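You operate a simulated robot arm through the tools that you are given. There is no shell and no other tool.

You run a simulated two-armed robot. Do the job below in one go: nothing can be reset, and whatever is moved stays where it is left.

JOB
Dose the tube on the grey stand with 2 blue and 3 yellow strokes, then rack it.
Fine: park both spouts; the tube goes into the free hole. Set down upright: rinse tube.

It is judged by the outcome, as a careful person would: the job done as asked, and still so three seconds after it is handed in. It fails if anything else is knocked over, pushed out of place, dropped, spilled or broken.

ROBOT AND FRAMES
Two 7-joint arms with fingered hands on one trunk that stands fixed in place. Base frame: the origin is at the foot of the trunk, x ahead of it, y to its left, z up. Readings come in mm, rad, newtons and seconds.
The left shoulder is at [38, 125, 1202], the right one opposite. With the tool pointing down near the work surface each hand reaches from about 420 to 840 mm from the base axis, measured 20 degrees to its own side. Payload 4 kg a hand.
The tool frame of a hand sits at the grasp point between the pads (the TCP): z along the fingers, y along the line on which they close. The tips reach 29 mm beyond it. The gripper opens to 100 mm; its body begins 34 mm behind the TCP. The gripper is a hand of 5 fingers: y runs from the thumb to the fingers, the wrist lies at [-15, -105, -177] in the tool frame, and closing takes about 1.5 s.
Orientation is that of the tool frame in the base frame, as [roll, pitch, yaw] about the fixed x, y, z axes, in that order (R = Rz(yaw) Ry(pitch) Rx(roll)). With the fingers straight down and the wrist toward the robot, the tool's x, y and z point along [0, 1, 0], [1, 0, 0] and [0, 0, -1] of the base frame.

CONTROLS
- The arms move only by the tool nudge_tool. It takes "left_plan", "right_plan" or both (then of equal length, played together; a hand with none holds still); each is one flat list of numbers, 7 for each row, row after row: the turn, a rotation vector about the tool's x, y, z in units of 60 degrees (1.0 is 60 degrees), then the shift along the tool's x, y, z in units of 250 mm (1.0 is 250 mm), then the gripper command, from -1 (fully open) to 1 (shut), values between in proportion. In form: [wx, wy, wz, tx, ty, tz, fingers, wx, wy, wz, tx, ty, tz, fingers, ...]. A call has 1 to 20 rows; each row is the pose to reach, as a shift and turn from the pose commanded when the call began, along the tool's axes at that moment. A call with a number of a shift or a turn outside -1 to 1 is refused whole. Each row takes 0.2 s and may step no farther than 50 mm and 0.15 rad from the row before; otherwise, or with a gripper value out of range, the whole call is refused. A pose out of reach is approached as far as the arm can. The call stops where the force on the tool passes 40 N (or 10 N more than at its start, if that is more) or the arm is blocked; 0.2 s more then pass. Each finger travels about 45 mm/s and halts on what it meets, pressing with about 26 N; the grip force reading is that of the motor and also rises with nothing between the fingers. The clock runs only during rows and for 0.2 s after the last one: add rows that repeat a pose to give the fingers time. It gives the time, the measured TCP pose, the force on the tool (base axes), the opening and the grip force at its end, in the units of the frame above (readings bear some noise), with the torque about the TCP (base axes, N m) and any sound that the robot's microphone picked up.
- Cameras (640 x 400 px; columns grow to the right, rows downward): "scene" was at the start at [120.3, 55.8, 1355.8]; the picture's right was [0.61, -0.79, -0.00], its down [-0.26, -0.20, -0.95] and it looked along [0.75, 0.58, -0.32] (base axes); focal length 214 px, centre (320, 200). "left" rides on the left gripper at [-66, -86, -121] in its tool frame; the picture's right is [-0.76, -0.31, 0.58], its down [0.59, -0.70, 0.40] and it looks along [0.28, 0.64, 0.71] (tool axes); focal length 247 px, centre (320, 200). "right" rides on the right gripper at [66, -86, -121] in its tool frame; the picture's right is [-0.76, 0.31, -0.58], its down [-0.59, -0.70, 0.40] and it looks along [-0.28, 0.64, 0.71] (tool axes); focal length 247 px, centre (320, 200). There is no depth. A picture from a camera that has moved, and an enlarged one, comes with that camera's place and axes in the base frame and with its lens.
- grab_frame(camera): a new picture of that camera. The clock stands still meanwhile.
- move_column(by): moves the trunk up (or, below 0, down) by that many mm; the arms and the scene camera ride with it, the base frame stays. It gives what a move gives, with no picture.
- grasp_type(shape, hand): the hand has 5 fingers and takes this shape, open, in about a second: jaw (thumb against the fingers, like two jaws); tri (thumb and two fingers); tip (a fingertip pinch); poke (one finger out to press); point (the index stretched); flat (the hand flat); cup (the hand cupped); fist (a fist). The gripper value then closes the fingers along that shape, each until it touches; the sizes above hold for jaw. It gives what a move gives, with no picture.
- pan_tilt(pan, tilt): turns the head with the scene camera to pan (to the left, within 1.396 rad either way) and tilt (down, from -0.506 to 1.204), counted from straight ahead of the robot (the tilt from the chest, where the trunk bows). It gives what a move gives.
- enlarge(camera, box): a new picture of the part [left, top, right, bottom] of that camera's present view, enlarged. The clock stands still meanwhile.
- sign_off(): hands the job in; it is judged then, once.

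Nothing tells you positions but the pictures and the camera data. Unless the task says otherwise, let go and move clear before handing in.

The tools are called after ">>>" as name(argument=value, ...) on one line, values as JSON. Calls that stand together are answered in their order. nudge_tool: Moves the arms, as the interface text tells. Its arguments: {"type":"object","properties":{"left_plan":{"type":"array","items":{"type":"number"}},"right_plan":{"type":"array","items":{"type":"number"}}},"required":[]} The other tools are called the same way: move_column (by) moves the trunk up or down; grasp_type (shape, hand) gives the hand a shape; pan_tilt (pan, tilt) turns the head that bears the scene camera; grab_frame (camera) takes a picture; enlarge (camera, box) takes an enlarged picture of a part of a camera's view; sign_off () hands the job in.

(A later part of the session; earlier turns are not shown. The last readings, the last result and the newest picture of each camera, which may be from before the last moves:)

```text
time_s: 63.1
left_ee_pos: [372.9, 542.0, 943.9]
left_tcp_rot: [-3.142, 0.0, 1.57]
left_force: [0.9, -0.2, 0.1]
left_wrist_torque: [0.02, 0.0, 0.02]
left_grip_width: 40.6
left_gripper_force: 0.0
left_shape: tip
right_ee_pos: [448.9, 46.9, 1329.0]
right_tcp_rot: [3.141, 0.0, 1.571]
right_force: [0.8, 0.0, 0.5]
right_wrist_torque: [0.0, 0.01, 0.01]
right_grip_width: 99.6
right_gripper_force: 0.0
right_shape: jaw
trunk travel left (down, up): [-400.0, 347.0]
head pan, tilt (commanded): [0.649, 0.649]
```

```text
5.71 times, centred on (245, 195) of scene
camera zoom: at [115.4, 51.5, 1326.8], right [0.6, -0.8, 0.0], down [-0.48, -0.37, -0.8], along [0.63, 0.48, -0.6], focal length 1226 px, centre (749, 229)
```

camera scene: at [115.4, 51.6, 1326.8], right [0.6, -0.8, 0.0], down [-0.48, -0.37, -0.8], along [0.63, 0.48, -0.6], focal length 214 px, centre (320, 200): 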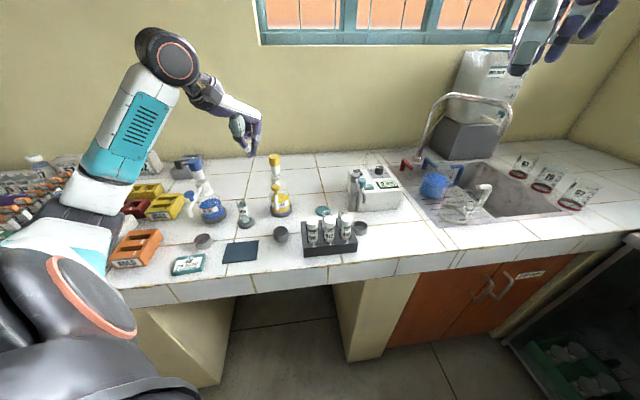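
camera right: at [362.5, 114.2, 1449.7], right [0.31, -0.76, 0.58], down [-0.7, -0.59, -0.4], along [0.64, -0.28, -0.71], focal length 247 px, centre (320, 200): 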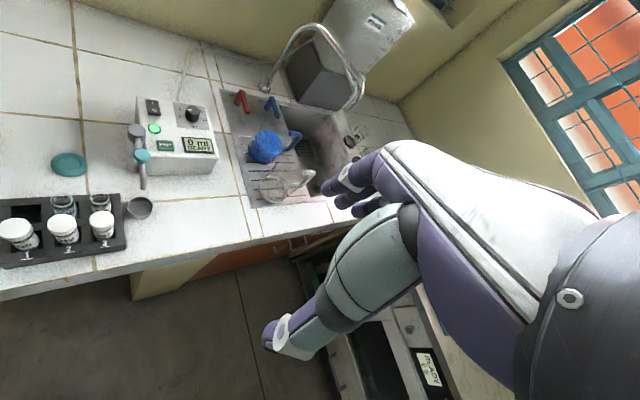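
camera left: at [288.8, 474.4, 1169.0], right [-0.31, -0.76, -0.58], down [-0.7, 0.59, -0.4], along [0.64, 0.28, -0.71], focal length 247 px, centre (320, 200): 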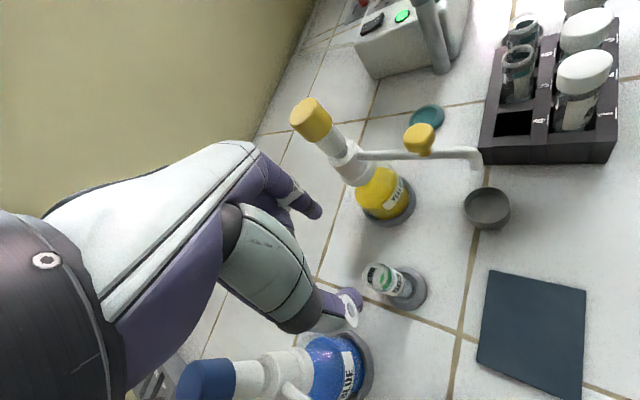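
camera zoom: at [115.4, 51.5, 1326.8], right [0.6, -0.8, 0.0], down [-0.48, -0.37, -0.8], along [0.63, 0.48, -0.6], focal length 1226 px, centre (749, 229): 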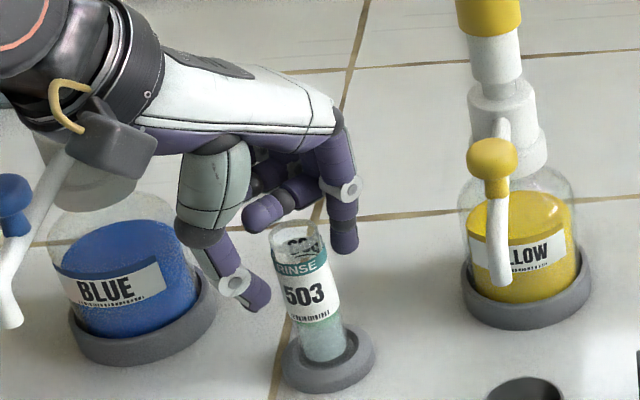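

Alignment across the fingers is good. I'll close in small steps, first to about 33 mm, and look again.

>>> nudge_tool(left_plan=[0, 0, 0, 0, 0.004, 0, 0.28, 0, 0, 0, 0, 0.006, 0, 0.35, 0, 0, 0, 0, 0.006, 0, 0.35])

>>> enlarge(camera="left", box=[270, 180, 430, 310])

>>> enlarge(camera="scene", box=[220, 170, 280, 225])

```text
time_s: 64.0
left_ee_pos: [374.9, 542.7, 943.6]
left_tcp_rot: [-3.141, -0.001, 1.571]
left_force: [0.2, 0.2, -0.6]
left_wrist_torque: [0.02, -0.02, 0.02]
left_grip_width: 32.8
left_gripper_force: 0.0
left_shape: tip
right_ee_pos: [449.8, 47.6, 1329.0]
right_tcp_rot: [3.14, 0.001, 1.57]
right_force: [0.3, 0.1, 0.1]
right_wrist_torque: [0.03, -0.01, 0.04]
right_grip_width: 99.9
right_gripper_force: 0.0
right_shape: jaw
trunk travel left (down, up): [-400.0, 347.0]
head pan, tilt (commanded): [0.649, 0.649]
```

```text
3.08 times, centred on (350, 245) of left
camera zoom: at [288.4, 476.9, 1064.4], right [-0.31, -0.76, -0.58], down [-0.7, 0.59, -0.4], along [0.64, 0.28, -0.71], focal length 760 px, centre (228, 62)
```

zoom: 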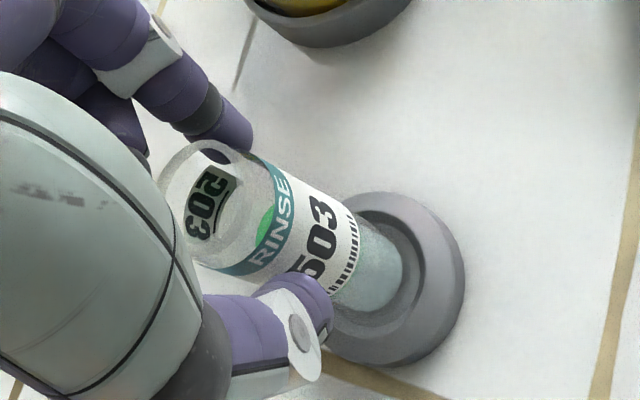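

```text
7.27 times, centred on (250, 198) of scene
camera zoom: at [115.4, 51.5, 1326.8], right [0.6, -0.8, 0.0], down [-0.48, -0.37, -0.8], along [0.63, 0.48, -0.6], focal length 1560 px, centre (829, 218)
```

zoom: 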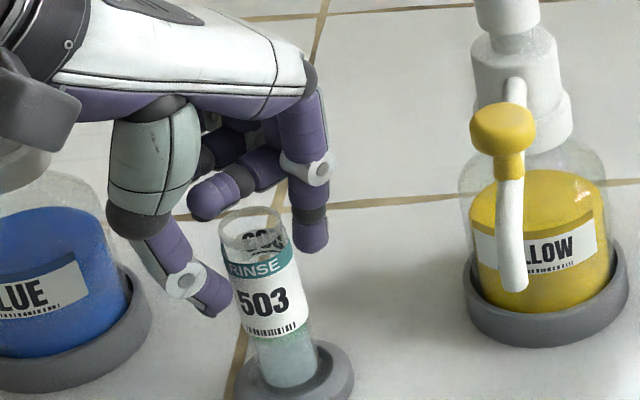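

The tube is a little nearer the index than the thumb. I'll shift the hand 2.5 mm toward +x, then close fully on the tube.

>>> nudge_tool(left_plan=[0, 0, 0, 0, 0.01, 0, 0.35, 0, 0, 0, 0, 0.01, 0, 0.42, 0, 0, 0, 0, 0.01, 0, 0.46, 0, 0, 0, 0, 0.01, 0, 0.46])

>>> enlarge(camera="left", box=[270, 180, 430, 310])

>>> enlarge(camera="scene", box=[220, 170, 280, 225])

```text
time_s: 65.0
left_ee_pos: [377.4, 542.8, 944.0]
left_tcp_rot: [3.142, 0.001, 1.569]
left_force: [0.5, 0.2, -1.2]
left_wrist_torque: [-0.01, 0.03, -0.02]
left_grip_width: 27.4
left_gripper_force: 0.0
left_shape: tip
right_ee_pos: [448.1, 47.3, 1329.6]
right_tcp_rot: [-3.141, 0.001, 1.57]
right_force: [0.8, -0.2, 0.2]
right_wrist_torque: [0.0, 0.03, -0.01]
right_grip_width: 100.0
right_gripper_force: 0.0
right_shape: jaw
trunk travel left (down, up): [-400.0, 347.0]
head pan, tilt (commanded): [0.649, 0.649]
```

```text
3.08 times, centred on (350, 245) of left
camera zoom: at [291.0, 477.1, 1064.5], right [-0.31, -0.76, -0.58], down [-0.7, 0.59, -0.4], along [0.64, 0.28, -0.71], focal length 760 px, centre (228, 62)
```

zoom: 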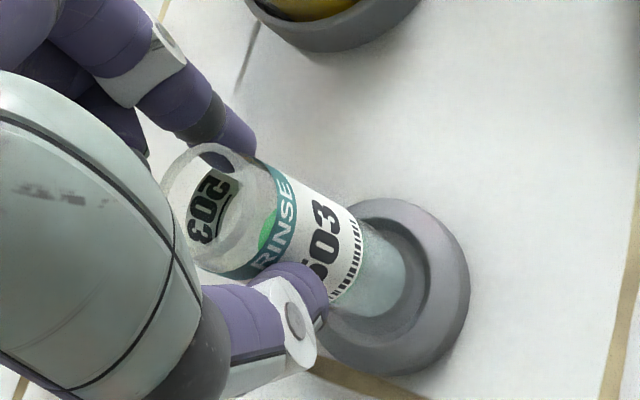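

```text
7.27 times, centred on (250, 198) of scene
camera zoom: at [115.4, 51.5, 1326.8], right [0.6, -0.8, 0.0], down [-0.48, -0.37, -0.8], along [0.63, 0.48, -0.6], focal length 1560 px, centre (829, 218)
```

zoom: 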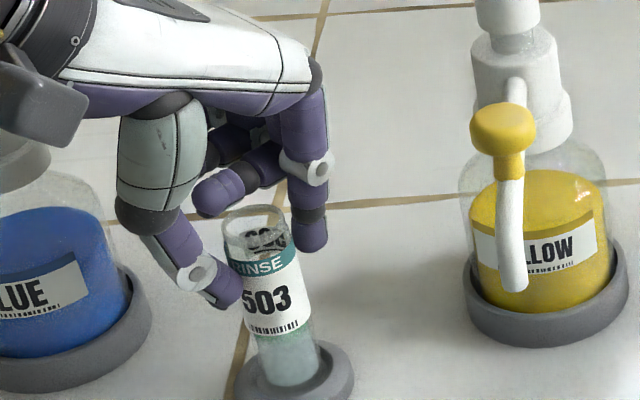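

Thumb and index are both about at the glass. I'll close firmly and check the grip before lifting.

>>> nudge_tool(left_plan=[0, 0, 0, 0, 0, 0, 0.5, 0, 0, 0, 0, 0, 0, 0.55, 0, 0, 0, 0, 0, 0, 0.6, 0, 0, 0, 0, 0, 0, 0.8, 0, 0, 0, 0, 0, 0, 1, 0, 0, 0, 0, 0, 0, 1])

>>> enlarge(camera="left", box=[270, 180, 430, 310])

>>> enlarge(camera="scene", box=[220, 170, 280, 225])

```text
time_s: 66.3
left_ee_pos: [376.9, 541.8, 942.8]
left_tcp_rot: [3.141, 0.0, 1.57]
left_force: [-0.5, -0.4, 0.0]
left_wrist_torque: [0.02, -0.01, 0.0]
left_grip_width: 18.8
left_gripper_force: 26.3
left_shape: tip
right_ee_pos: [448.6, 48.1, 1328.7]
right_tcp_rot: [3.141, 0.0, 1.571]
right_force: [-0.2, -0.2, 0.7]
right_wrist_torque: [-0.02, -0.02, 0.01]
right_grip_width: 99.9
right_gripper_force: 0.0
right_shape: jaw
trunk travel left (down, up): [-400.0, 347.0]
head pan, tilt (commanded): [0.649, 0.649]
```

```text
3.08 times, centred on (350, 245) of left
camera zoom: at [291.0, 477.1, 1064.4], right [-0.31, -0.76, -0.58], down [-0.7, 0.59, -0.4], along [0.64, 0.28, -0.71], focal length 760 px, centre (228, 62)
```

zoom: 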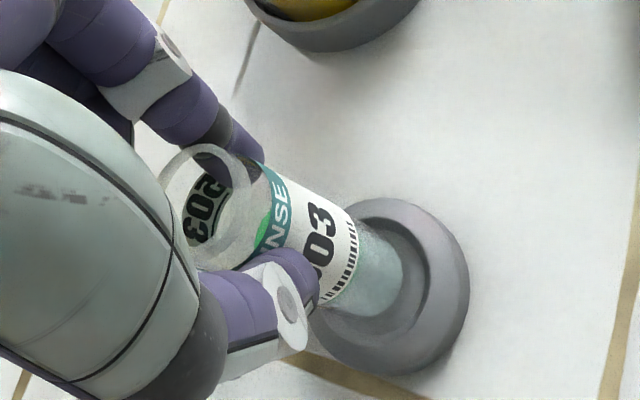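

```text
7.27 times, centred on (250, 198) of scene
camera zoom: at [115.4, 51.5, 1326.8], right [0.6, -0.8, 0.0], down [-0.48, -0.37, -0.8], along [0.63, 0.48, -0.6], focal length 1560 px, centre (829, 218)
```

zoom: 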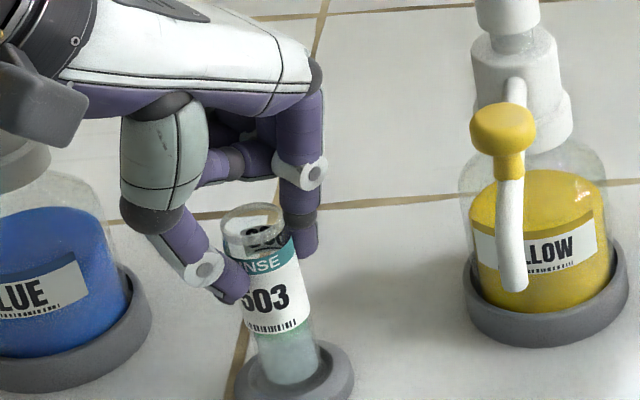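

Gripped at 26 N and the tube still looks upright. I'll lift 30 mm straight up and check it hangs true.

>>> nudge_tool(left_plan=[0, 0, 0, 0, 0, -0.02, 1, 0, 0, 0, 0, 0, -0.05, 1, 0, 0, 0, 0, 0, -0.08, 1, 0, 0, 0, 0, 0, -0.12, 1, 0, 0, 0, 0, 0, -0.12, 1])

>>> enlarge(camera="left", box=[250, 160, 450, 310])

>>> enlarge(camera="scene", box=[220, 150, 280, 225])

```text
time_s: 67.5
left_ee_pos: [376.9, 544.0, 974.0]
left_tcp_rot: [-3.141, 0.0, 1.569]
left_force: [-0.3, 1.9, 0.8]
left_wrist_torque: [-0.01, 0.0, 0.01]
left_grip_width: 19.0
left_gripper_force: 26.3
left_shape: tip
right_ee_pos: [448.8, 47.8, 1328.0]
right_tcp_rot: [3.141, -0.001, 1.571]
right_force: [-0.6, 0.1, 0.7]
right_wrist_torque: [-0.03, 0.01, -0.02]
right_grip_width: 99.7
right_gripper_force: 0.1
right_shape: jaw
trunk travel left (down, up): [-400.0, 347.0]
head pan, tilt (commanded): [0.649, 0.649]
```

```text
2.67 times, centred on (350, 235) of left
camera zoom: at [291.2, 477.2, 1094.8], right [-0.31, -0.76, -0.58], down [-0.7, 0.59, -0.4], along [0.64, 0.28, -0.71], focal length 659 px, centre (240, 107)
```

zoom: 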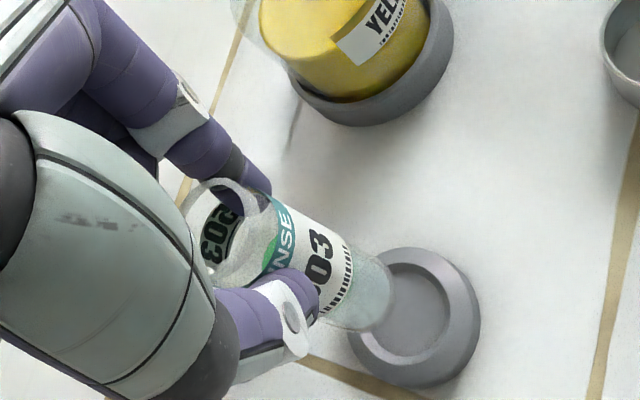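

```text
5.33 times, centred on (250, 188) of scene
camera zoom: at [115.5, 51.7, 1326.8], right [0.6, -0.8, 0.0], down [-0.48, -0.37, -0.8], along [0.63, 0.48, -0.6], focal length 1144 px, centre (693, 267)
```

zoom: 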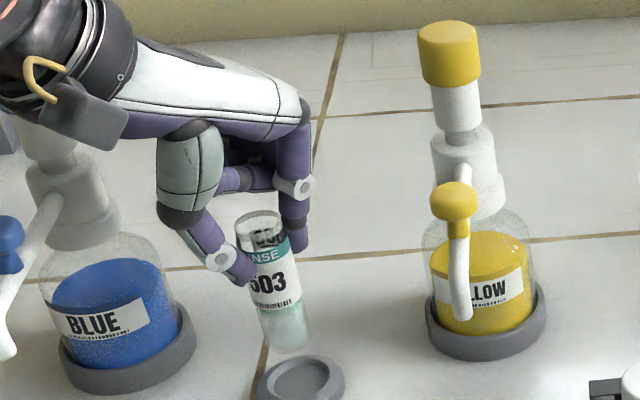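

The tube hangs vertical and the stand stayed put. I'll raise it high enough for its bottom to clear the yellow spout, then carry it to above hole 4.

>>> nudge_tool(left_plan=[0, 0, 0, 0, 0, -0.08, 1, 0, 0, 0, 0, 0, -0.18, 1, 0, 0, 0, 0, 0, -0.28, 1, 0, 0, 0, 0, 0, -0.38, 1, 0, 0, 0, 0, 0, -0.48, 1, 0, 0, 0, 0, 0, -0.57, 1, 0, 0, 0, 0, 0, -0.62, 1, 0, 0, 0, -0.06, 0.0236, -0.62, 1, 0, 0, 0, -0.14, 0.055, -0.62, 1, 0, 0, 0, -0.23, 0.0903, -0.62, 1, 0, 0, 0, -0.32, 0.1256, -0.62, 1, 0, 0, 0, -0.41, 0.1609, -0.62, 1, 0, 0, 0, -0.5, 0.1963, -0.62, 1, 0, 0, 0, -0.59, 0.2316, -0.62, 1, 0, 0, 0, -0.67, 0.263, -0.62, 1, 0, 0, 0, -0.74, 0.2905, -0.62, 1, 0, 0, 0, -0.8, 0.314, -0.62, 1, 0, 0, 0, -0.8, 0.314, -0.62, 1])

>>> grab_frame(camera="left")

>>> enlarge(camera="scene", box=[240, 140, 390, 270])

```text
time_s: 71.3
left_ee_pos: [456.6, 342.4, 1128.4]
left_tcp_rot: [3.14, 0.0, 1.57]
left_force: [0.6, -0.2, -0.4]
left_wrist_torque: [0.0, -0.05, 0.01]
left_grip_width: 18.6
left_gripper_force: 26.8
left_shape: tip
right_ee_pos: [449.1, 48.0, 1329.3]
right_tcp_rot: [3.141, 0.0, 1.57]
right_force: [0.3, 0.4, 0.3]
right_wrist_torque: [0.0, 0.02, -0.03]
right_grip_width: 99.7
right_gripper_force: 0.1
right_shape: jaw
trunk travel left (down, up): [-400.0, 347.0]
head pan, tilt (commanded): [0.649, 0.649]
```

```text
taken
camera left: at [369.5, 277.1, 1249.0], right [-0.31, -0.76, -0.58], down [-0.7, 0.59, -0.4], along [0.64, 0.28, -0.71], focal length 247 px, centre (320, 200)
```

left: 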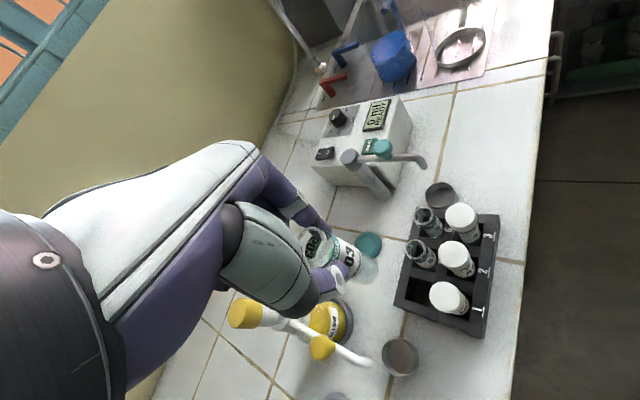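

```text
3.08 times, centred on (315, 205) of scene
camera zoom: at [115.8, 51.7, 1326.8], right [0.6, -0.8, 0.0], down [-0.48, -0.37, -0.8], along [0.63, 0.48, -0.6], focal length 660 px, centre (335, 185)
```

zoom: 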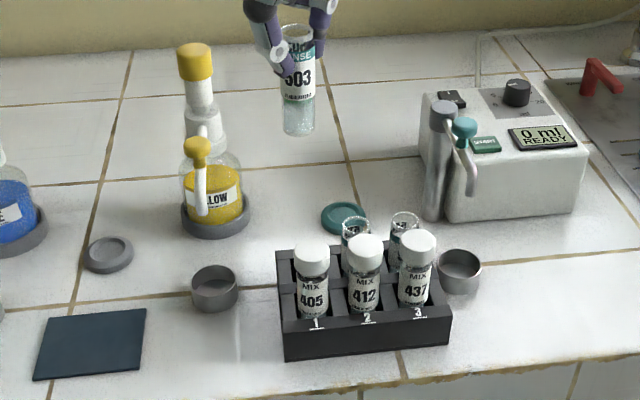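

The tube arrived upright above the rack. I'll zoom on the hole and the tube from both cameras to line them up.

>>> enlarge(camera="left", box=[290, 190, 510, 350])

>>> enlarge(camera="scene", box=[290, 140, 370, 265])

>>> enlarge(camera="right", box=[0, 100, 160, 280])

```text
2.50 times, centred on (400, 270) of left
camera zoom: at [369.5, 277.1, 1249.0], right [-0.31, -0.76, -0.58], down [-0.7, 0.59, -0.4], along [0.64, 0.28, -0.71], focal length 617 px, centre (120, 25)
```

zoom: 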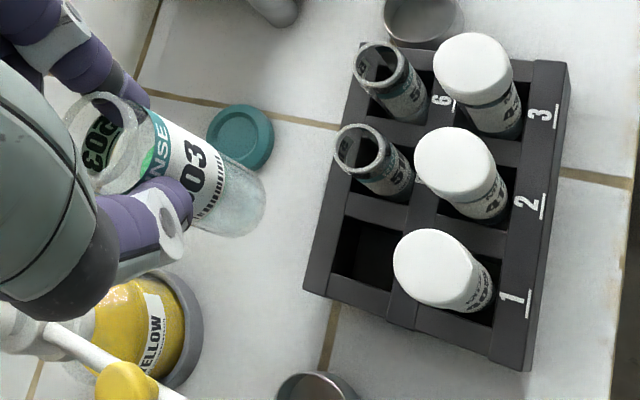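

```text
3.20 times, centred on (330, 202) of scene
camera zoom: at [115.8, 51.7, 1326.8], right [0.6, -0.8, 0.0], down [-0.48, -0.37, -0.8], along [0.63, 0.48, -0.6], focal length 686 px, centre (288, 192)
```

zoom: 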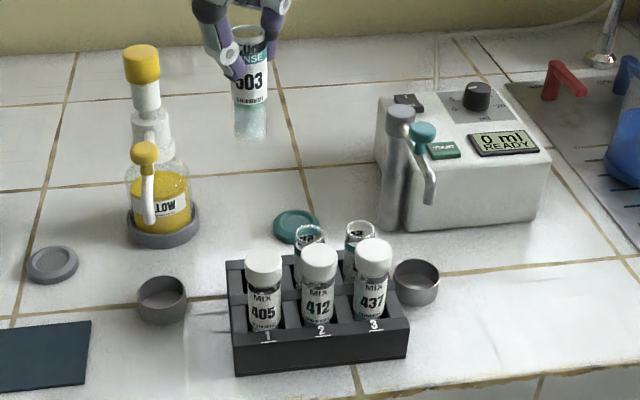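

```text
2.22 times, centred on (80, 190) of right
camera zoom: at [362.3, 114.5, 1449.7], right [0.31, -0.76, 0.58], down [-0.7, -0.59, -0.4], along [0.64, -0.28, -0.71], focal length 549 px, centre (853, 222)
```

zoom: 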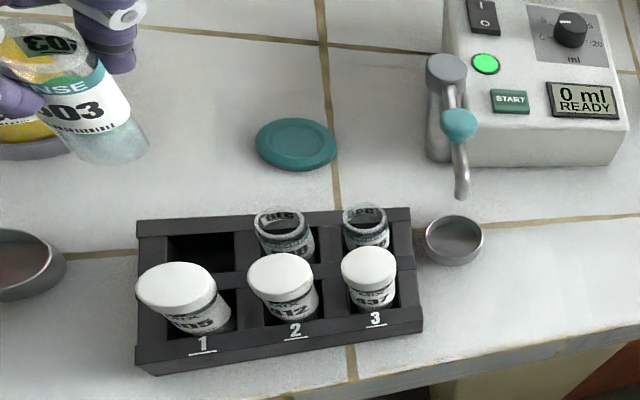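

Two-camera fix: hole 4 is centred at (454.5, 342), and the tube axis is at about (452, 343), vertical. I'll shift 2 mm in +x and lower until the tube bottom is just above the rack top, then check.

>>> nudge_tool(left_plan=[0, 0, 0, 0, 0.008, 0.06, 1, 0, 0, 0, 0, 0.008, 0.16, 1, 0, 0, 0, 0, 0.008, 0.26, 1, 0, 0, 0, 0, 0.008, 0.36, 1, 0, 0, 0, 0, 0.008, 0.46, 1, 0, 0, 0, 0, 0.008, 0.55, 1, 0, 0, 0, 0, 0.008, 0.55, 1])

>>> enlarge(camera="left", box=[270, 150, 470, 310])

>>> enlarge(camera="scene", box=[285, 180, 365, 265])

>>> enlarge(camera="right", box=[0, 140, 130, 280])

```text
time_s: 73.0
left_ee_pos: [457.2, 342.1, 991.8]
left_tcp_rot: [3.141, -0.001, 1.57]
left_force: [-0.5, 0.4, -0.3]
left_wrist_torque: [0.02, -0.02, 0.0]
left_grip_width: 18.3
left_gripper_force: 26.7
left_shape: tip
right_ee_pos: [449.3, 48.3, 1328.6]
right_tcp_rot: [3.141, -0.001, 1.57]
right_force: [0.2, 0.7, -1.2]
right_wrist_torque: [0.01, 0.01, -0.02]
right_grip_width: 99.6
right_gripper_force: 0.1
right_shape: jaw
trunk travel left (down, up): [-400.0, 347.0]
head pan, tilt (commanded): [0.649, 0.649]
```

```text
2.50 times, centred on (370, 230) of left
camera zoom: at [371.6, 276.3, 1111.5], right [-0.31, -0.76, -0.58], down [-0.7, 0.59, -0.4], along [0.64, 0.28, -0.71], focal length 617 px, centre (195, 125)
```

zoom: 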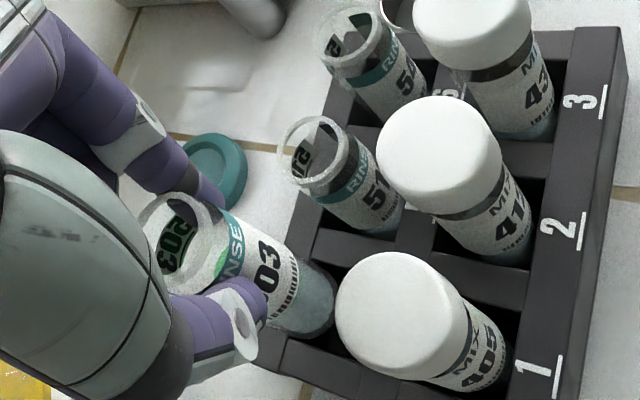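

```text
4.71 times, centred on (325, 222) of scene
camera zoom: at [115.4, 51.4, 1326.8], right [0.6, -0.8, 0.0], down [-0.48, -0.37, -0.8], along [0.63, 0.48, -0.6], focal length 1009 px, centre (296, 94)
```

zoom: 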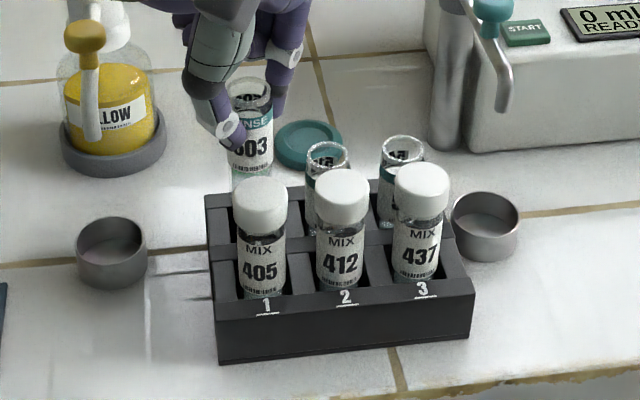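

```text
2.86 times, centred on (65, 210) of right
camera zoom: at [362.5, 114.0, 1449.8], right [0.31, -0.76, 0.58], down [-0.7, -0.59, -0.4], along [0.64, -0.28, -0.71], focal length 706 px, centre (1049, 171)
```

zoom: 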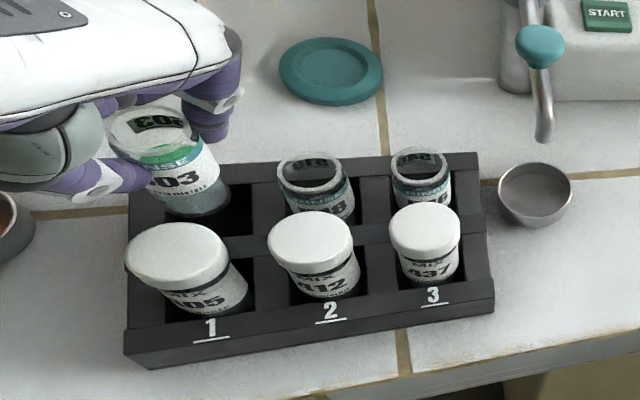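

The tube bottom is about 20 mm above the rack and nearly over the hole. I'll shift (+1, +2) mm, lower to just above the rack top, and zoom in tighter.

>>> nudge_tool(left_plan=[0, 0, 0, 0.008, 0.004, 0.02, 1, 0, 0, 0, 0.008, 0.004, 0.05, 1, 0, 0, 0, 0.008, 0.004, 0.05, 1])

>>> enlarge(camera="left", box=[320, 190, 440, 290])

>>> enlarge(camera="right", box=[0, 170, 80, 240])

>>> enlarge(camera="scene", box=[295, 185, 345, 245])

```text
time_s: 73.8
left_ee_pos: [459.7, 344.3, 979.8]
left_tcp_rot: [3.141, 0.001, 1.571]
left_force: [-0.2, -0.2, -0.6]
left_wrist_torque: [0.0, 0.01, 0.0]
left_grip_width: 18.4
left_gripper_force: 25.8
left_shape: tip
right_ee_pos: [449.2, 47.8, 1328.1]
right_tcp_rot: [3.141, 0.001, 1.571]
right_force: [0.4, 0.6, 0.1]
right_wrist_torque: [0.0, -0.02, 0.0]
right_grip_width: 99.9
right_gripper_force: 0.0
right_shape: jaw
trunk travel left (down, up): [-400.0, 347.0]
head pan, tilt (commanded): [0.649, 0.649]
```

```text
4.00 times, centred on (380, 240) of left
camera zoom: at [372.3, 279.0, 1099.4], right [-0.31, -0.76, -0.58], down [-0.7, 0.59, -0.4], along [0.64, 0.28, -0.71], focal length 988 px, centre (80, 40)
```

zoom: 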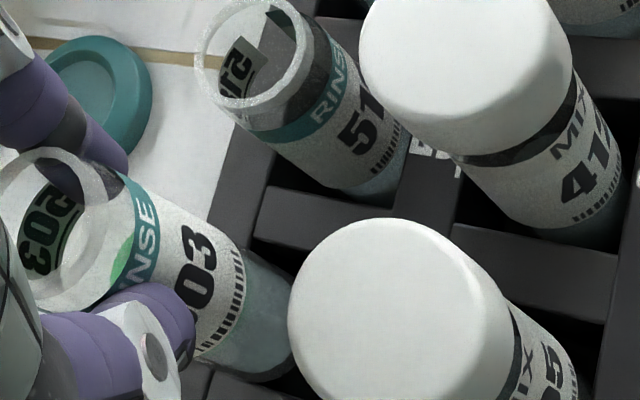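

```text
5.71 times, centred on (40, 205) of right
camera zoom: at [362.5, 114.1, 1449.8], right [0.31, -0.76, 0.58], down [-0.7, -0.59, -0.4], along [0.64, -0.28, -0.71], focal length 1411 px, centre (1920, 171)
```

zoom: 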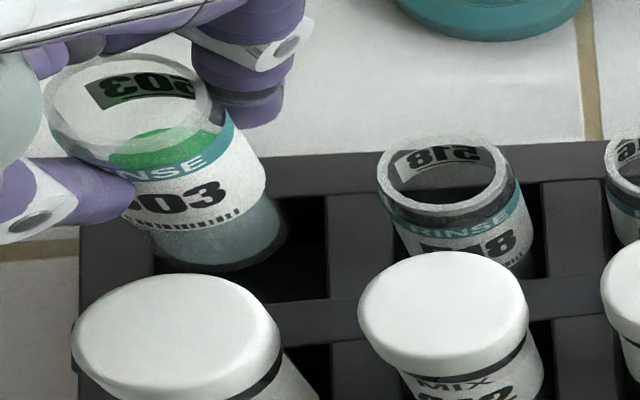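

```text
6.67 times, centred on (320, 215) of scene
camera zoom: at [115.5, 51.5, 1326.8], right [0.6, -0.8, 0.0], down [-0.48, -0.37, -0.8], along [0.63, 0.48, -0.6], focal length 1430 px, centre (320, 100)
```

zoom: 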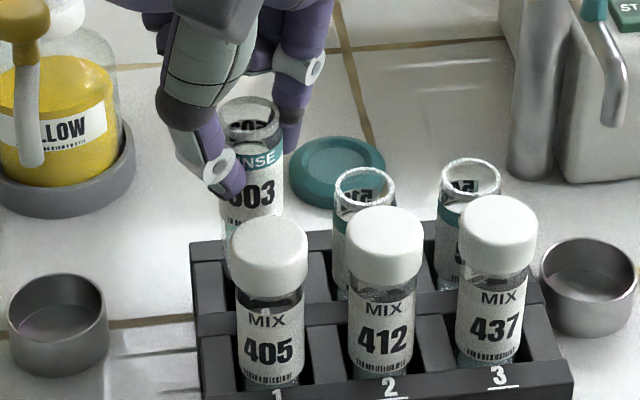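

The tube is about 2 mm too far in +y relative to the hole centre. I'll correct that and lower 12 mm, so the bottom just enters, then check forces and views.

>>> nudge_tool(left_plan=[0, 0, 0, -0.009, 0, 0, 1, 0, 0, 0, -0.009, 0, 0.016, 1, 0, 0, 0, -0.009, 0, 0.032, 1, 0, 0, 0, -0.009, 0, 0.048, 1, 0, 0, 0, -0.009, 0, 0.048, 1])

>>> enlarge(camera="right", box=[0, 170, 80, 240])

>>> enlarge(camera="left", box=[300, 170, 440, 290])

```text
time_s: 75.0
left_ee_pos: [457.4, 340.2, 970.4]
left_tcp_rot: [3.132, -0.001, 1.571]
left_force: [-7.0, -5.3, 33.3]
left_wrist_torque: [-0.05, 0.16, 0.01]
left_grip_width: 19.2
left_gripper_force: 26.0
left_shape: tip
right_ee_pos: [445.2, 45.8, 1330.0]
right_tcp_rot: [3.141, -0.002, 1.572]
right_force: [0.7, -0.5, -0.3]
right_wrist_torque: [-0.03, 0.05, -0.03]
right_grip_width: 99.7
right_gripper_force: 0.0
right_shape: jaw
trunk travel left (down, up): [-400.0, 347.0]
head pan, tilt (commanded): [0.649, 0.649]
```

```text
5.71 times, centred on (40, 205) of right
camera zoom: at [358.8, 111.4, 1451.3], right [0.31, -0.76, 0.58], down [-0.7, -0.59, -0.4], along [0.64, -0.28, -0.71], focal length 1411 px, centre (1920, 171)
```

zoom: 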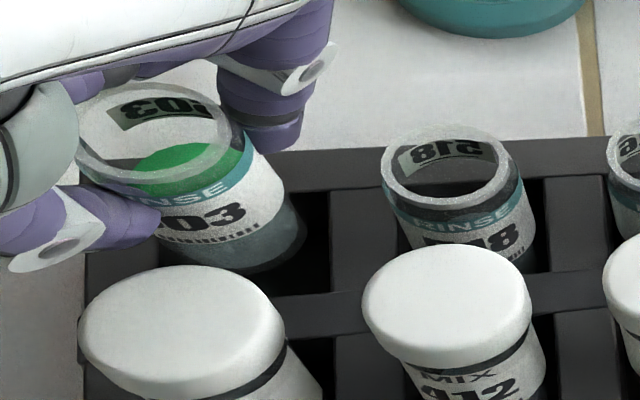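

```text
3.33 times, centred on (370, 230) of left
camera zoom: at [369.9, 274.3, 1091.1], right [-0.3, -0.76, -0.58], down [-0.7, 0.59, -0.4], along [0.65, 0.28, -0.71], focal length 823 px, centre (153, 100)
```

zoom: 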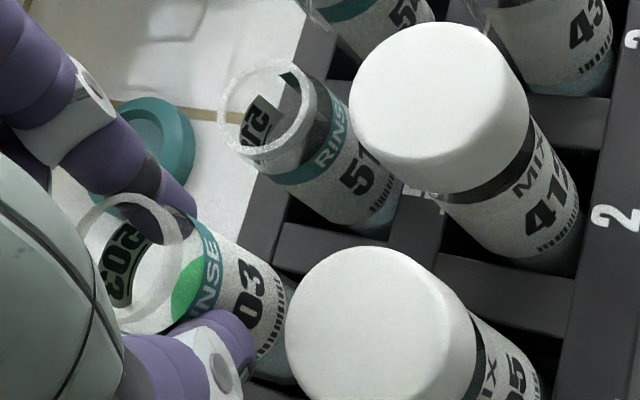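

33 N: the tube's bottom rim has landed on the hole's back edge, and the reaction points toward the front. I'll lift off and shift about 4.5 mm toward the front (−x, −y), then re-inspect.

>>> nudge_tool(left_plan=[0, 0, 0, 0, 0, -0.024, 1, 0, 0, 0, 0, 0, -0.048, 1, 0, 0, 0, -0.016, -0.006, -0.06, 1, 0, 0, 0, -0.016, -0.006, -0.06, 1])

>>> enlarge(camera="right", box=[0, 170, 80, 240])

>>> enlarge(camera="left", box=[300, 170, 440, 290])

>>> enlarge(camera="scene", box=[285, 175, 365, 265])

```text
time_s: 76.0
left_ee_pos: [455.7, 339.8, 981.4]
left_tcp_rot: [-3.141, -0.001, 1.571]
left_force: [-0.8, 0.6, -0.1]
left_wrist_torque: [-0.01, 0.0, -0.03]
left_grip_width: 18.3
left_gripper_force: 26.1
left_shape: tip
right_ee_pos: [448.1, 48.0, 1328.4]
right_tcp_rot: [3.14, 0.0, 1.57]
right_force: [0.7, 0.1, 0.1]
right_wrist_torque: [0.0, -0.04, 0.0]
right_grip_width: 99.7
right_gripper_force: 0.0
right_shape: jaw
trunk travel left (down, up): [-400.0, 347.0]
head pan, tilt (commanded): [0.649, 0.649]
```

```text
5.71 times, centred on (40, 205) of right
camera zoom: at [362.6, 114.3, 1449.6], right [0.31, -0.76, 0.58], down [-0.7, -0.59, -0.4], along [0.64, -0.28, -0.71], focal length 1411 px, centre (1920, 171)
```

zoom: 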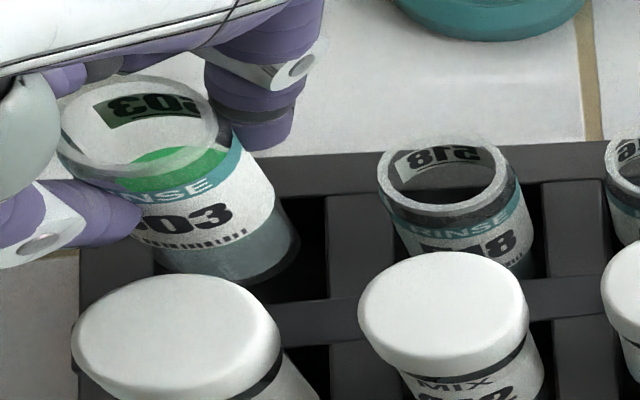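

```text
3.33 times, centred on (370, 230) of left
camera zoom: at [370.6, 272.8, 1101.8], right [-0.31, -0.76, -0.58], down [-0.7, 0.59, -0.4], along [0.64, 0.28, -0.71], focal length 823 px, centre (153, 100)
```

zoom: 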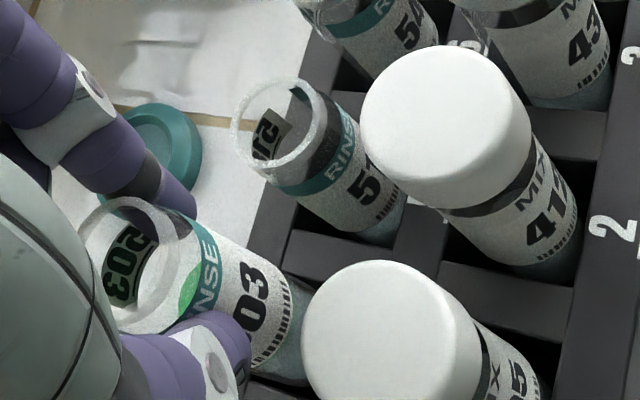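

```text
4.44 times, centred on (325, 220) of scene
camera zoom: at [115.6, 51.7, 1326.7], right [0.6, -0.8, 0.0], down [-0.48, -0.37, -0.8], along [0.63, 0.48, -0.6], focal length 953 px, centre (298, 111)
```

zoom: 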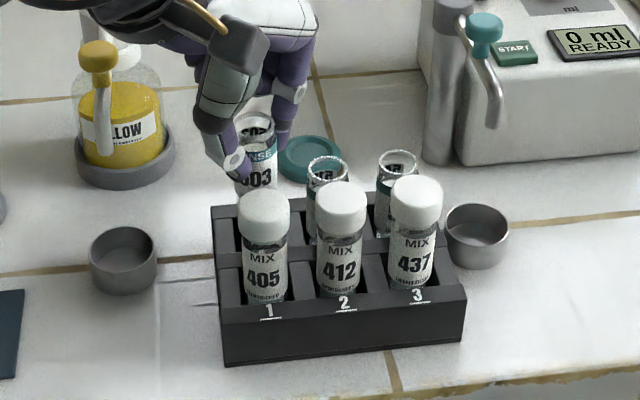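

Now the tube bottom sits well inside the hole outline, with about 3 mm margin front and back and slightly left of centre. I'll shift 1 mm right-back and lower again in small steps.

>>> nudge_tool(left_plan=[0, 0, 0, -0.003, 0.003, 0, 1, 0, 0, 0, -0.003, 0.003, 0.02, 1, 0, 0, 0, -0.003, 0.003, 0.04, 1, 0, 0, 0, -0.003, 0.003, 0.056, 1, 0, 0, 0, -0.003, 0.003, 0.056, 1])

>>> enlarge(camera="right", box=[0, 170, 80, 240])

```text
time_s: 77.2
left_ee_pos: [458.8, 338.0, 967.5]
left_tcp_rot: [3.14, -0.001, 1.572]
left_force: [-0.2, 1.0, -0.8]
left_wrist_torque: [0.0, -0.02, 0.01]
left_grip_width: 18.1
left_gripper_force: 25.7
left_shape: tip
right_ee_pos: [449.2, 47.8, 1329.1]
right_tcp_rot: [3.141, -0.001, 1.57]
right_force: [-0.7, 1.3, -0.5]
right_wrist_torque: [-0.06, 0.0, -0.01]
right_grip_width: 99.9
right_gripper_force: 0.0
right_shape: jaw
trunk travel left (down, up): [-400.0, 347.0]
head pan, tilt (commanded): [0.649, 0.649]
```

```text
5.71 times, centred on (40, 205) of right
camera zoom: at [362.5, 114.1, 1449.7], right [0.31, -0.76, 0.58], down [-0.7, -0.59, -0.4], along [0.64, -0.28, -0.71], focal length 1411 px, centre (1920, 171)
```

zoom: 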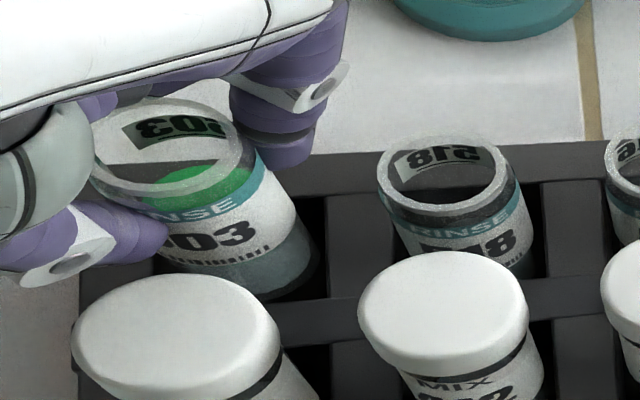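

No contact force now: the tube's bottom is inside the hole. I'll continue down in small steps.

>>> nudge_tool(left_plan=[0, 0, 0, 0.002, -0.002, 0.016, 1, 0, 0, 0, 0.002, -0.002, 0.032, 1, 0, 0, 0, 0.002, -0.002, 0.048, 1, 0, 0, 0, 0.002, -0.002, 0.048, 1])

>>> enlarge(camera="right", box=[0, 170, 80, 240])

>>> enlarge(camera="left", box=[270, 150, 440, 290])

>>> enlarge(camera="scene", box=[285, 175, 365, 265])

```text
time_s: 78.2
left_ee_pos: [458.2, 337.3, 954.8]
left_tcp_rot: [-3.141, 0.0, 1.571]
left_force: [-0.1, 0.5, -0.4]
left_wrist_torque: [-0.02, 0.01, 0.04]
left_grip_width: 18.5
left_gripper_force: 26.4
left_shape: tip
right_ee_pos: [448.7, 47.3, 1328.6]
right_tcp_rot: [-3.141, 0.0, 1.57]
right_force: [-0.4, -0.6, -0.5]
right_wrist_torque: [0.01, 0.01, -0.02]
right_grip_width: 99.6
right_gripper_force: 0.0
right_shape: jaw
trunk travel left (down, up): [-400.0, 347.0]
head pan, tilt (commanded): [0.649, 0.649]
```

```text
5.71 times, centred on (40, 205) of right
camera zoom: at [362.5, 114.1, 1449.7], right [0.31, -0.76, 0.58], down [-0.7, -0.59, -0.4], along [0.64, -0.28, -0.71], focal length 1411 px, centre (1920, 171)
```

zoom: 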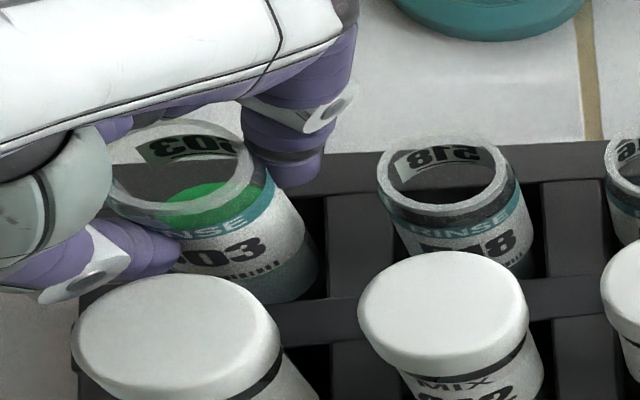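

```text
2.86 times, centred on (355, 220) of left
camera zoom: at [371.4, 272.3, 1076.3], right [-0.31, -0.76, -0.58], down [-0.7, 0.59, -0.4], along [0.64, 0.28, -0.71], focal length 706 px, centre (220, 143)
```

zoom: 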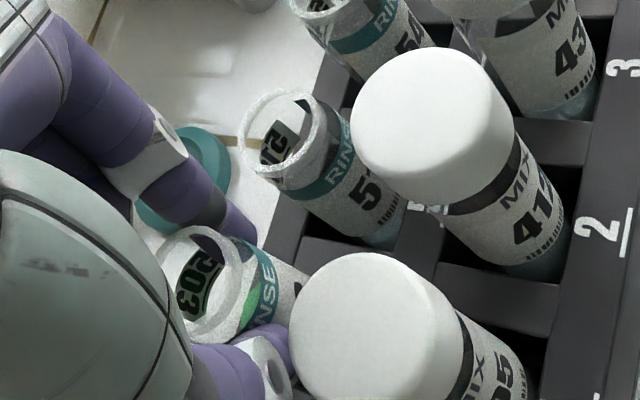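

```text
4.44 times, centred on (325, 220) of scene
camera zoom: at [115.5, 51.4, 1326.8], right [0.6, -0.8, 0.0], down [-0.48, -0.37, -0.8], along [0.63, 0.48, -0.6], focal length 953 px, centre (298, 111)
```

zoom: 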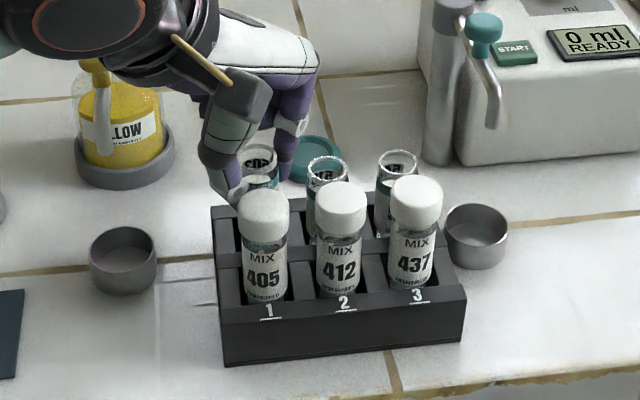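

Insertion is smooth with zero force. The thumb joint passes capped tube 1 with about 4 mm to spare, so I'll ease 1 mm left and continue down.

>>> nudge_tool(left_plan=[0, 0, 0, 0.005, -0.004, 0, 1, 0, 0, 0, 0.005, -0.004, 0.012, 1, 0, 0, 0, 0.005, -0.004, 0.024, 1, 0, 0, 0, 0.005, -0.004, 0.036, 1, 0, 0, 0, 0.005, -0.004, 0.036, 1])

>>> enlarge(camera="right", box=[0, 170, 80, 240])

>>> enlarge(camera="left", box=[270, 150, 440, 290])

```text
time_s: 79.3
left_ee_pos: [457.0, 339.0, 946.3]
left_tcp_rot: [-3.14, 0.0, 1.571]
left_force: [-0.1, -1.1, -4.0]
left_wrist_torque: [0.0, -0.02, 0.01]
left_grip_width: 18.2
left_gripper_force: 25.8
left_shape: tip
right_ee_pos: [449.5, 47.2, 1329.0]
right_tcp_rot: [-3.139, 0.002, 1.57]
right_force: [0.3, -0.1, -0.5]
right_wrist_torque: [-0.03, -0.01, 0.01]
right_grip_width: 99.8
right_gripper_force: 0.1
right_shape: jaw
trunk travel left (down, up): [-400.0, 347.0]
head pan, tilt (commanded): [0.649, 0.649]
```

```text
5.71 times, centred on (40, 205) of right
camera zoom: at [362.8, 114.3, 1449.6], right [0.31, -0.76, 0.58], down [-0.7, -0.59, -0.4], along [0.64, -0.28, -0.71], focal length 1411 px, centre (1920, 171)
```

zoom: 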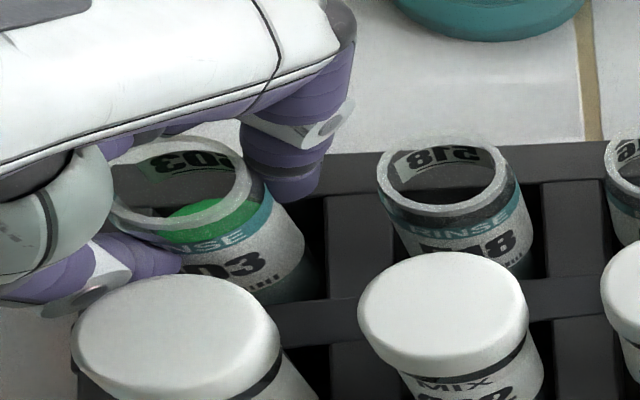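

```text
2.86 times, centred on (355, 220) of left
camera zoom: at [370.4, 273.8, 1066.8], right [-0.31, -0.76, -0.58], down [-0.7, 0.59, -0.4], along [0.64, 0.28, -0.71], focal length 706 px, centre (220, 143)
```

zoom: 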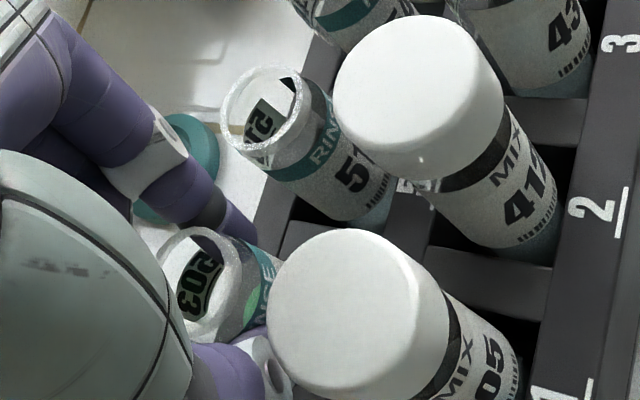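

A −4 N reading is odd, so I'll hold still for a moment and re-read before going on.

>>> nudge_tool(left_plan=[0, 0, 0, 0, 0, 0, 1, 0, 0, 0, 0, 0, 0, 1])

>>> grab_frame(camera="scene")

>>> enlarge(camera="scene", box=[285, 165, 365, 265])

```text
time_s: 80.0
left_ee_pos: [455.9, 339.3, 946.2]
left_tcp_rot: [3.141, -0.001, 1.57]
left_force: [-0.5, -0.2, -3.5]
left_wrist_torque: [-0.04, -0.01, 0.0]
left_grip_width: 18.0
left_gripper_force: 25.5
left_shape: tip
right_ee_pos: [450.0, 47.4, 1328.9]
right_tcp_rot: [-3.141, 0.001, 1.572]
right_force: [0.3, 1.5, 0.4]
right_wrist_torque: [-0.02, 0.0, -0.04]
right_grip_width: 99.7
right_gripper_force: 0.2
right_shape: jaw
trunk travel left (down, up): [-400.0, 347.0]
head pan, tilt (commanded): [0.649, 0.649]
```

```text
taken
camera scene: at [115.8, 51.7, 1326.8], right [0.6, -0.8, 0.0], down [-0.48, -0.37, -0.8], along [0.63, 0.48, -0.61], focal length 214 px, centre (320, 200)
```

scene: 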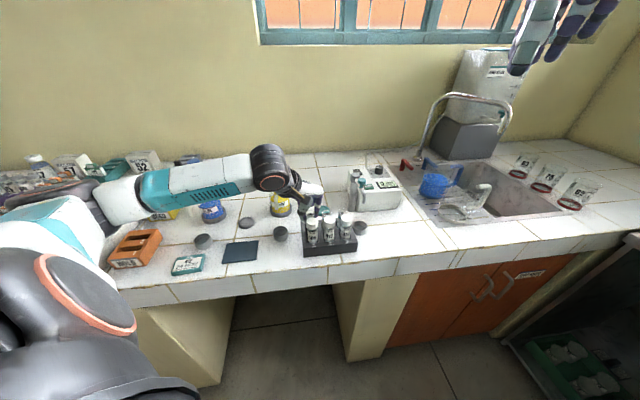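

```text
4.00 times, centred on (325, 215) of scene
camera zoom: at [115.8, 51.7, 1326.8], right [0.6, -0.8, 0.0], down [-0.48, -0.37, -0.8], along [0.63, 0.48, -0.61], focal length 858 px, centre (300, 140)
```

zoom: 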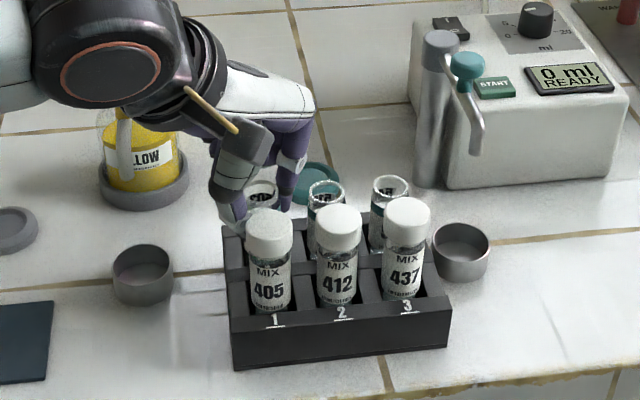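

>>> nudge_tool(left_plan=[0, 0, 0, 0, 0, -0.012, 1, 0, 0, 0, 0, 0, -0.012, 1, 0, 0, 0, 0, 0, -0.012, 1])

>>> enlarge(camera="left", box=[280, 190, 400, 300])

>>> enlarge(camera="right", box=[0, 120, 100, 260])

```text
time_s: 80.8
left_ee_pos: [455.9, 338.8, 949.1]
left_tcp_rot: [3.141, 0.001, 1.572]
left_force: [-0.4, 0.0, -2.9]
left_wrist_torque: [0.0, -0.01, 0.0]
left_grip_width: 18.4
left_gripper_force: 26.0
left_shape: tip
right_ee_pos: [448.7, 47.6, 1329.5]
right_tcp_rot: [3.142, 0.001, 1.571]
right_force: [-0.6, -0.3, -0.2]
right_wrist_torque: [-0.02, 0.01, -0.02]
right_grip_width: 99.6
right_gripper_force: 0.1
right_shape: jaw
trunk travel left (down, up): [-400.0, 347.0]
head pan, tilt (commanded): [0.649, 0.649]
```

```text
3.64 times, centred on (340, 245) of left
camera zoom: at [370.5, 273.6, 1070.5], right [-0.31, -0.76, -0.58], down [-0.7, 0.59, -0.4], along [0.64, 0.28, -0.71], focal length 898 px, centre (247, 36)
```

zoom: 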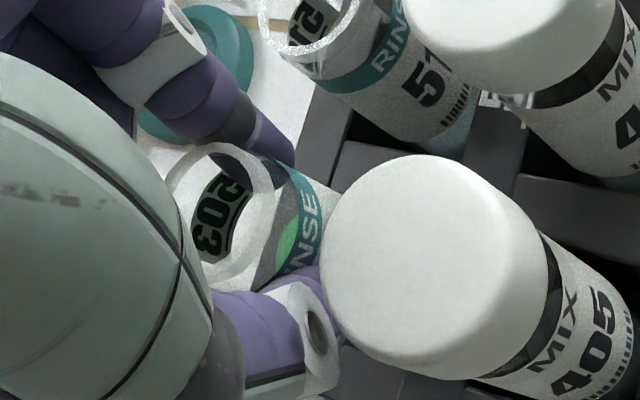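

```text
2.86 times, centred on (50, 190) of right
camera zoom: at [362.6, 114.1, 1449.7], right [0.31, -0.76, 0.58], down [-0.7, -0.59, -0.4], along [0.64, -0.28, -0.71], focal length 706 px, centre (1091, 229)
```

zoom: 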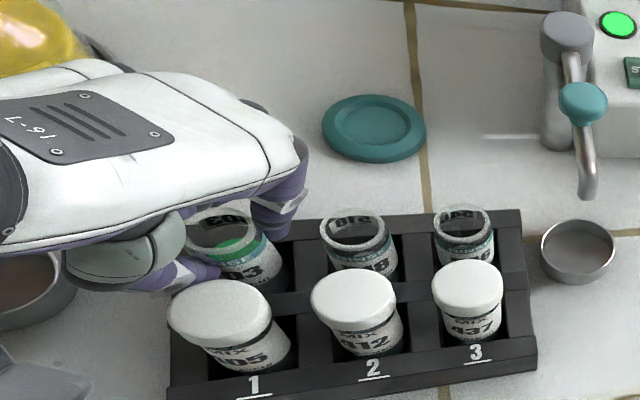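

>>> nudge_tool(left_plan=[0, 0, 0, 0, 0, -0.012, 1, 0, 0, 0, 0, 0, -0.024, 1, 0, 0, 0, 0, 0, -0.024, 1, 0, 0, 0, 0, 0, -0.024, 1])

>>> enlarge(camera="right", box=[0, 170, 80, 240])

```text
time_s: 81.8
left_ee_pos: [455.9, 338.8, 956.0]
left_tcp_rot: [-3.141, 0.001, 1.569]
left_force: [-0.2, 0.0, -0.1]
left_wrist_torque: [0.01, 0.02, 0.01]
left_grip_width: 18.0
left_gripper_force: 26.2
left_shape: tip
right_ee_pos: [448.0, 47.2, 1328.2]
right_tcp_rot: [3.141, 0.001, 1.57]
right_force: [-0.1, 0.5, 0.1]
right_wrist_torque: [0.0, -0.01, 0.03]
right_grip_width: 100.0
right_gripper_force: 0.1
right_shape: jaw
trunk travel left (down, up): [-400.0, 347.0]
head pan, tilt (commanded): [0.649, 0.649]
```

```text
5.71 times, centred on (40, 205) of right
camera zoom: at [362.6, 114.1, 1449.7], right [0.31, -0.76, 0.58], down [-0.7, -0.59, -0.4], along [0.64, -0.28, -0.71], focal length 1411 px, centre (1920, 171)
```

zoom: 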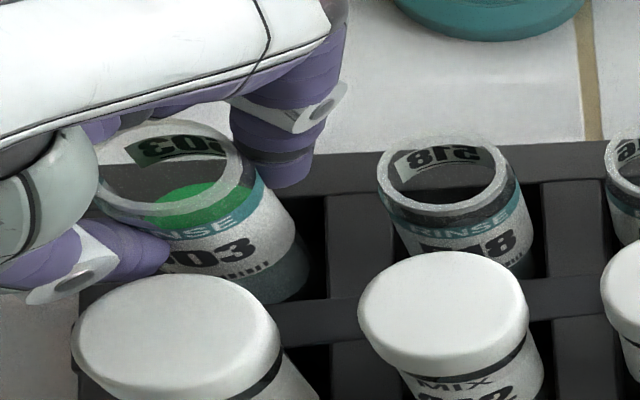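

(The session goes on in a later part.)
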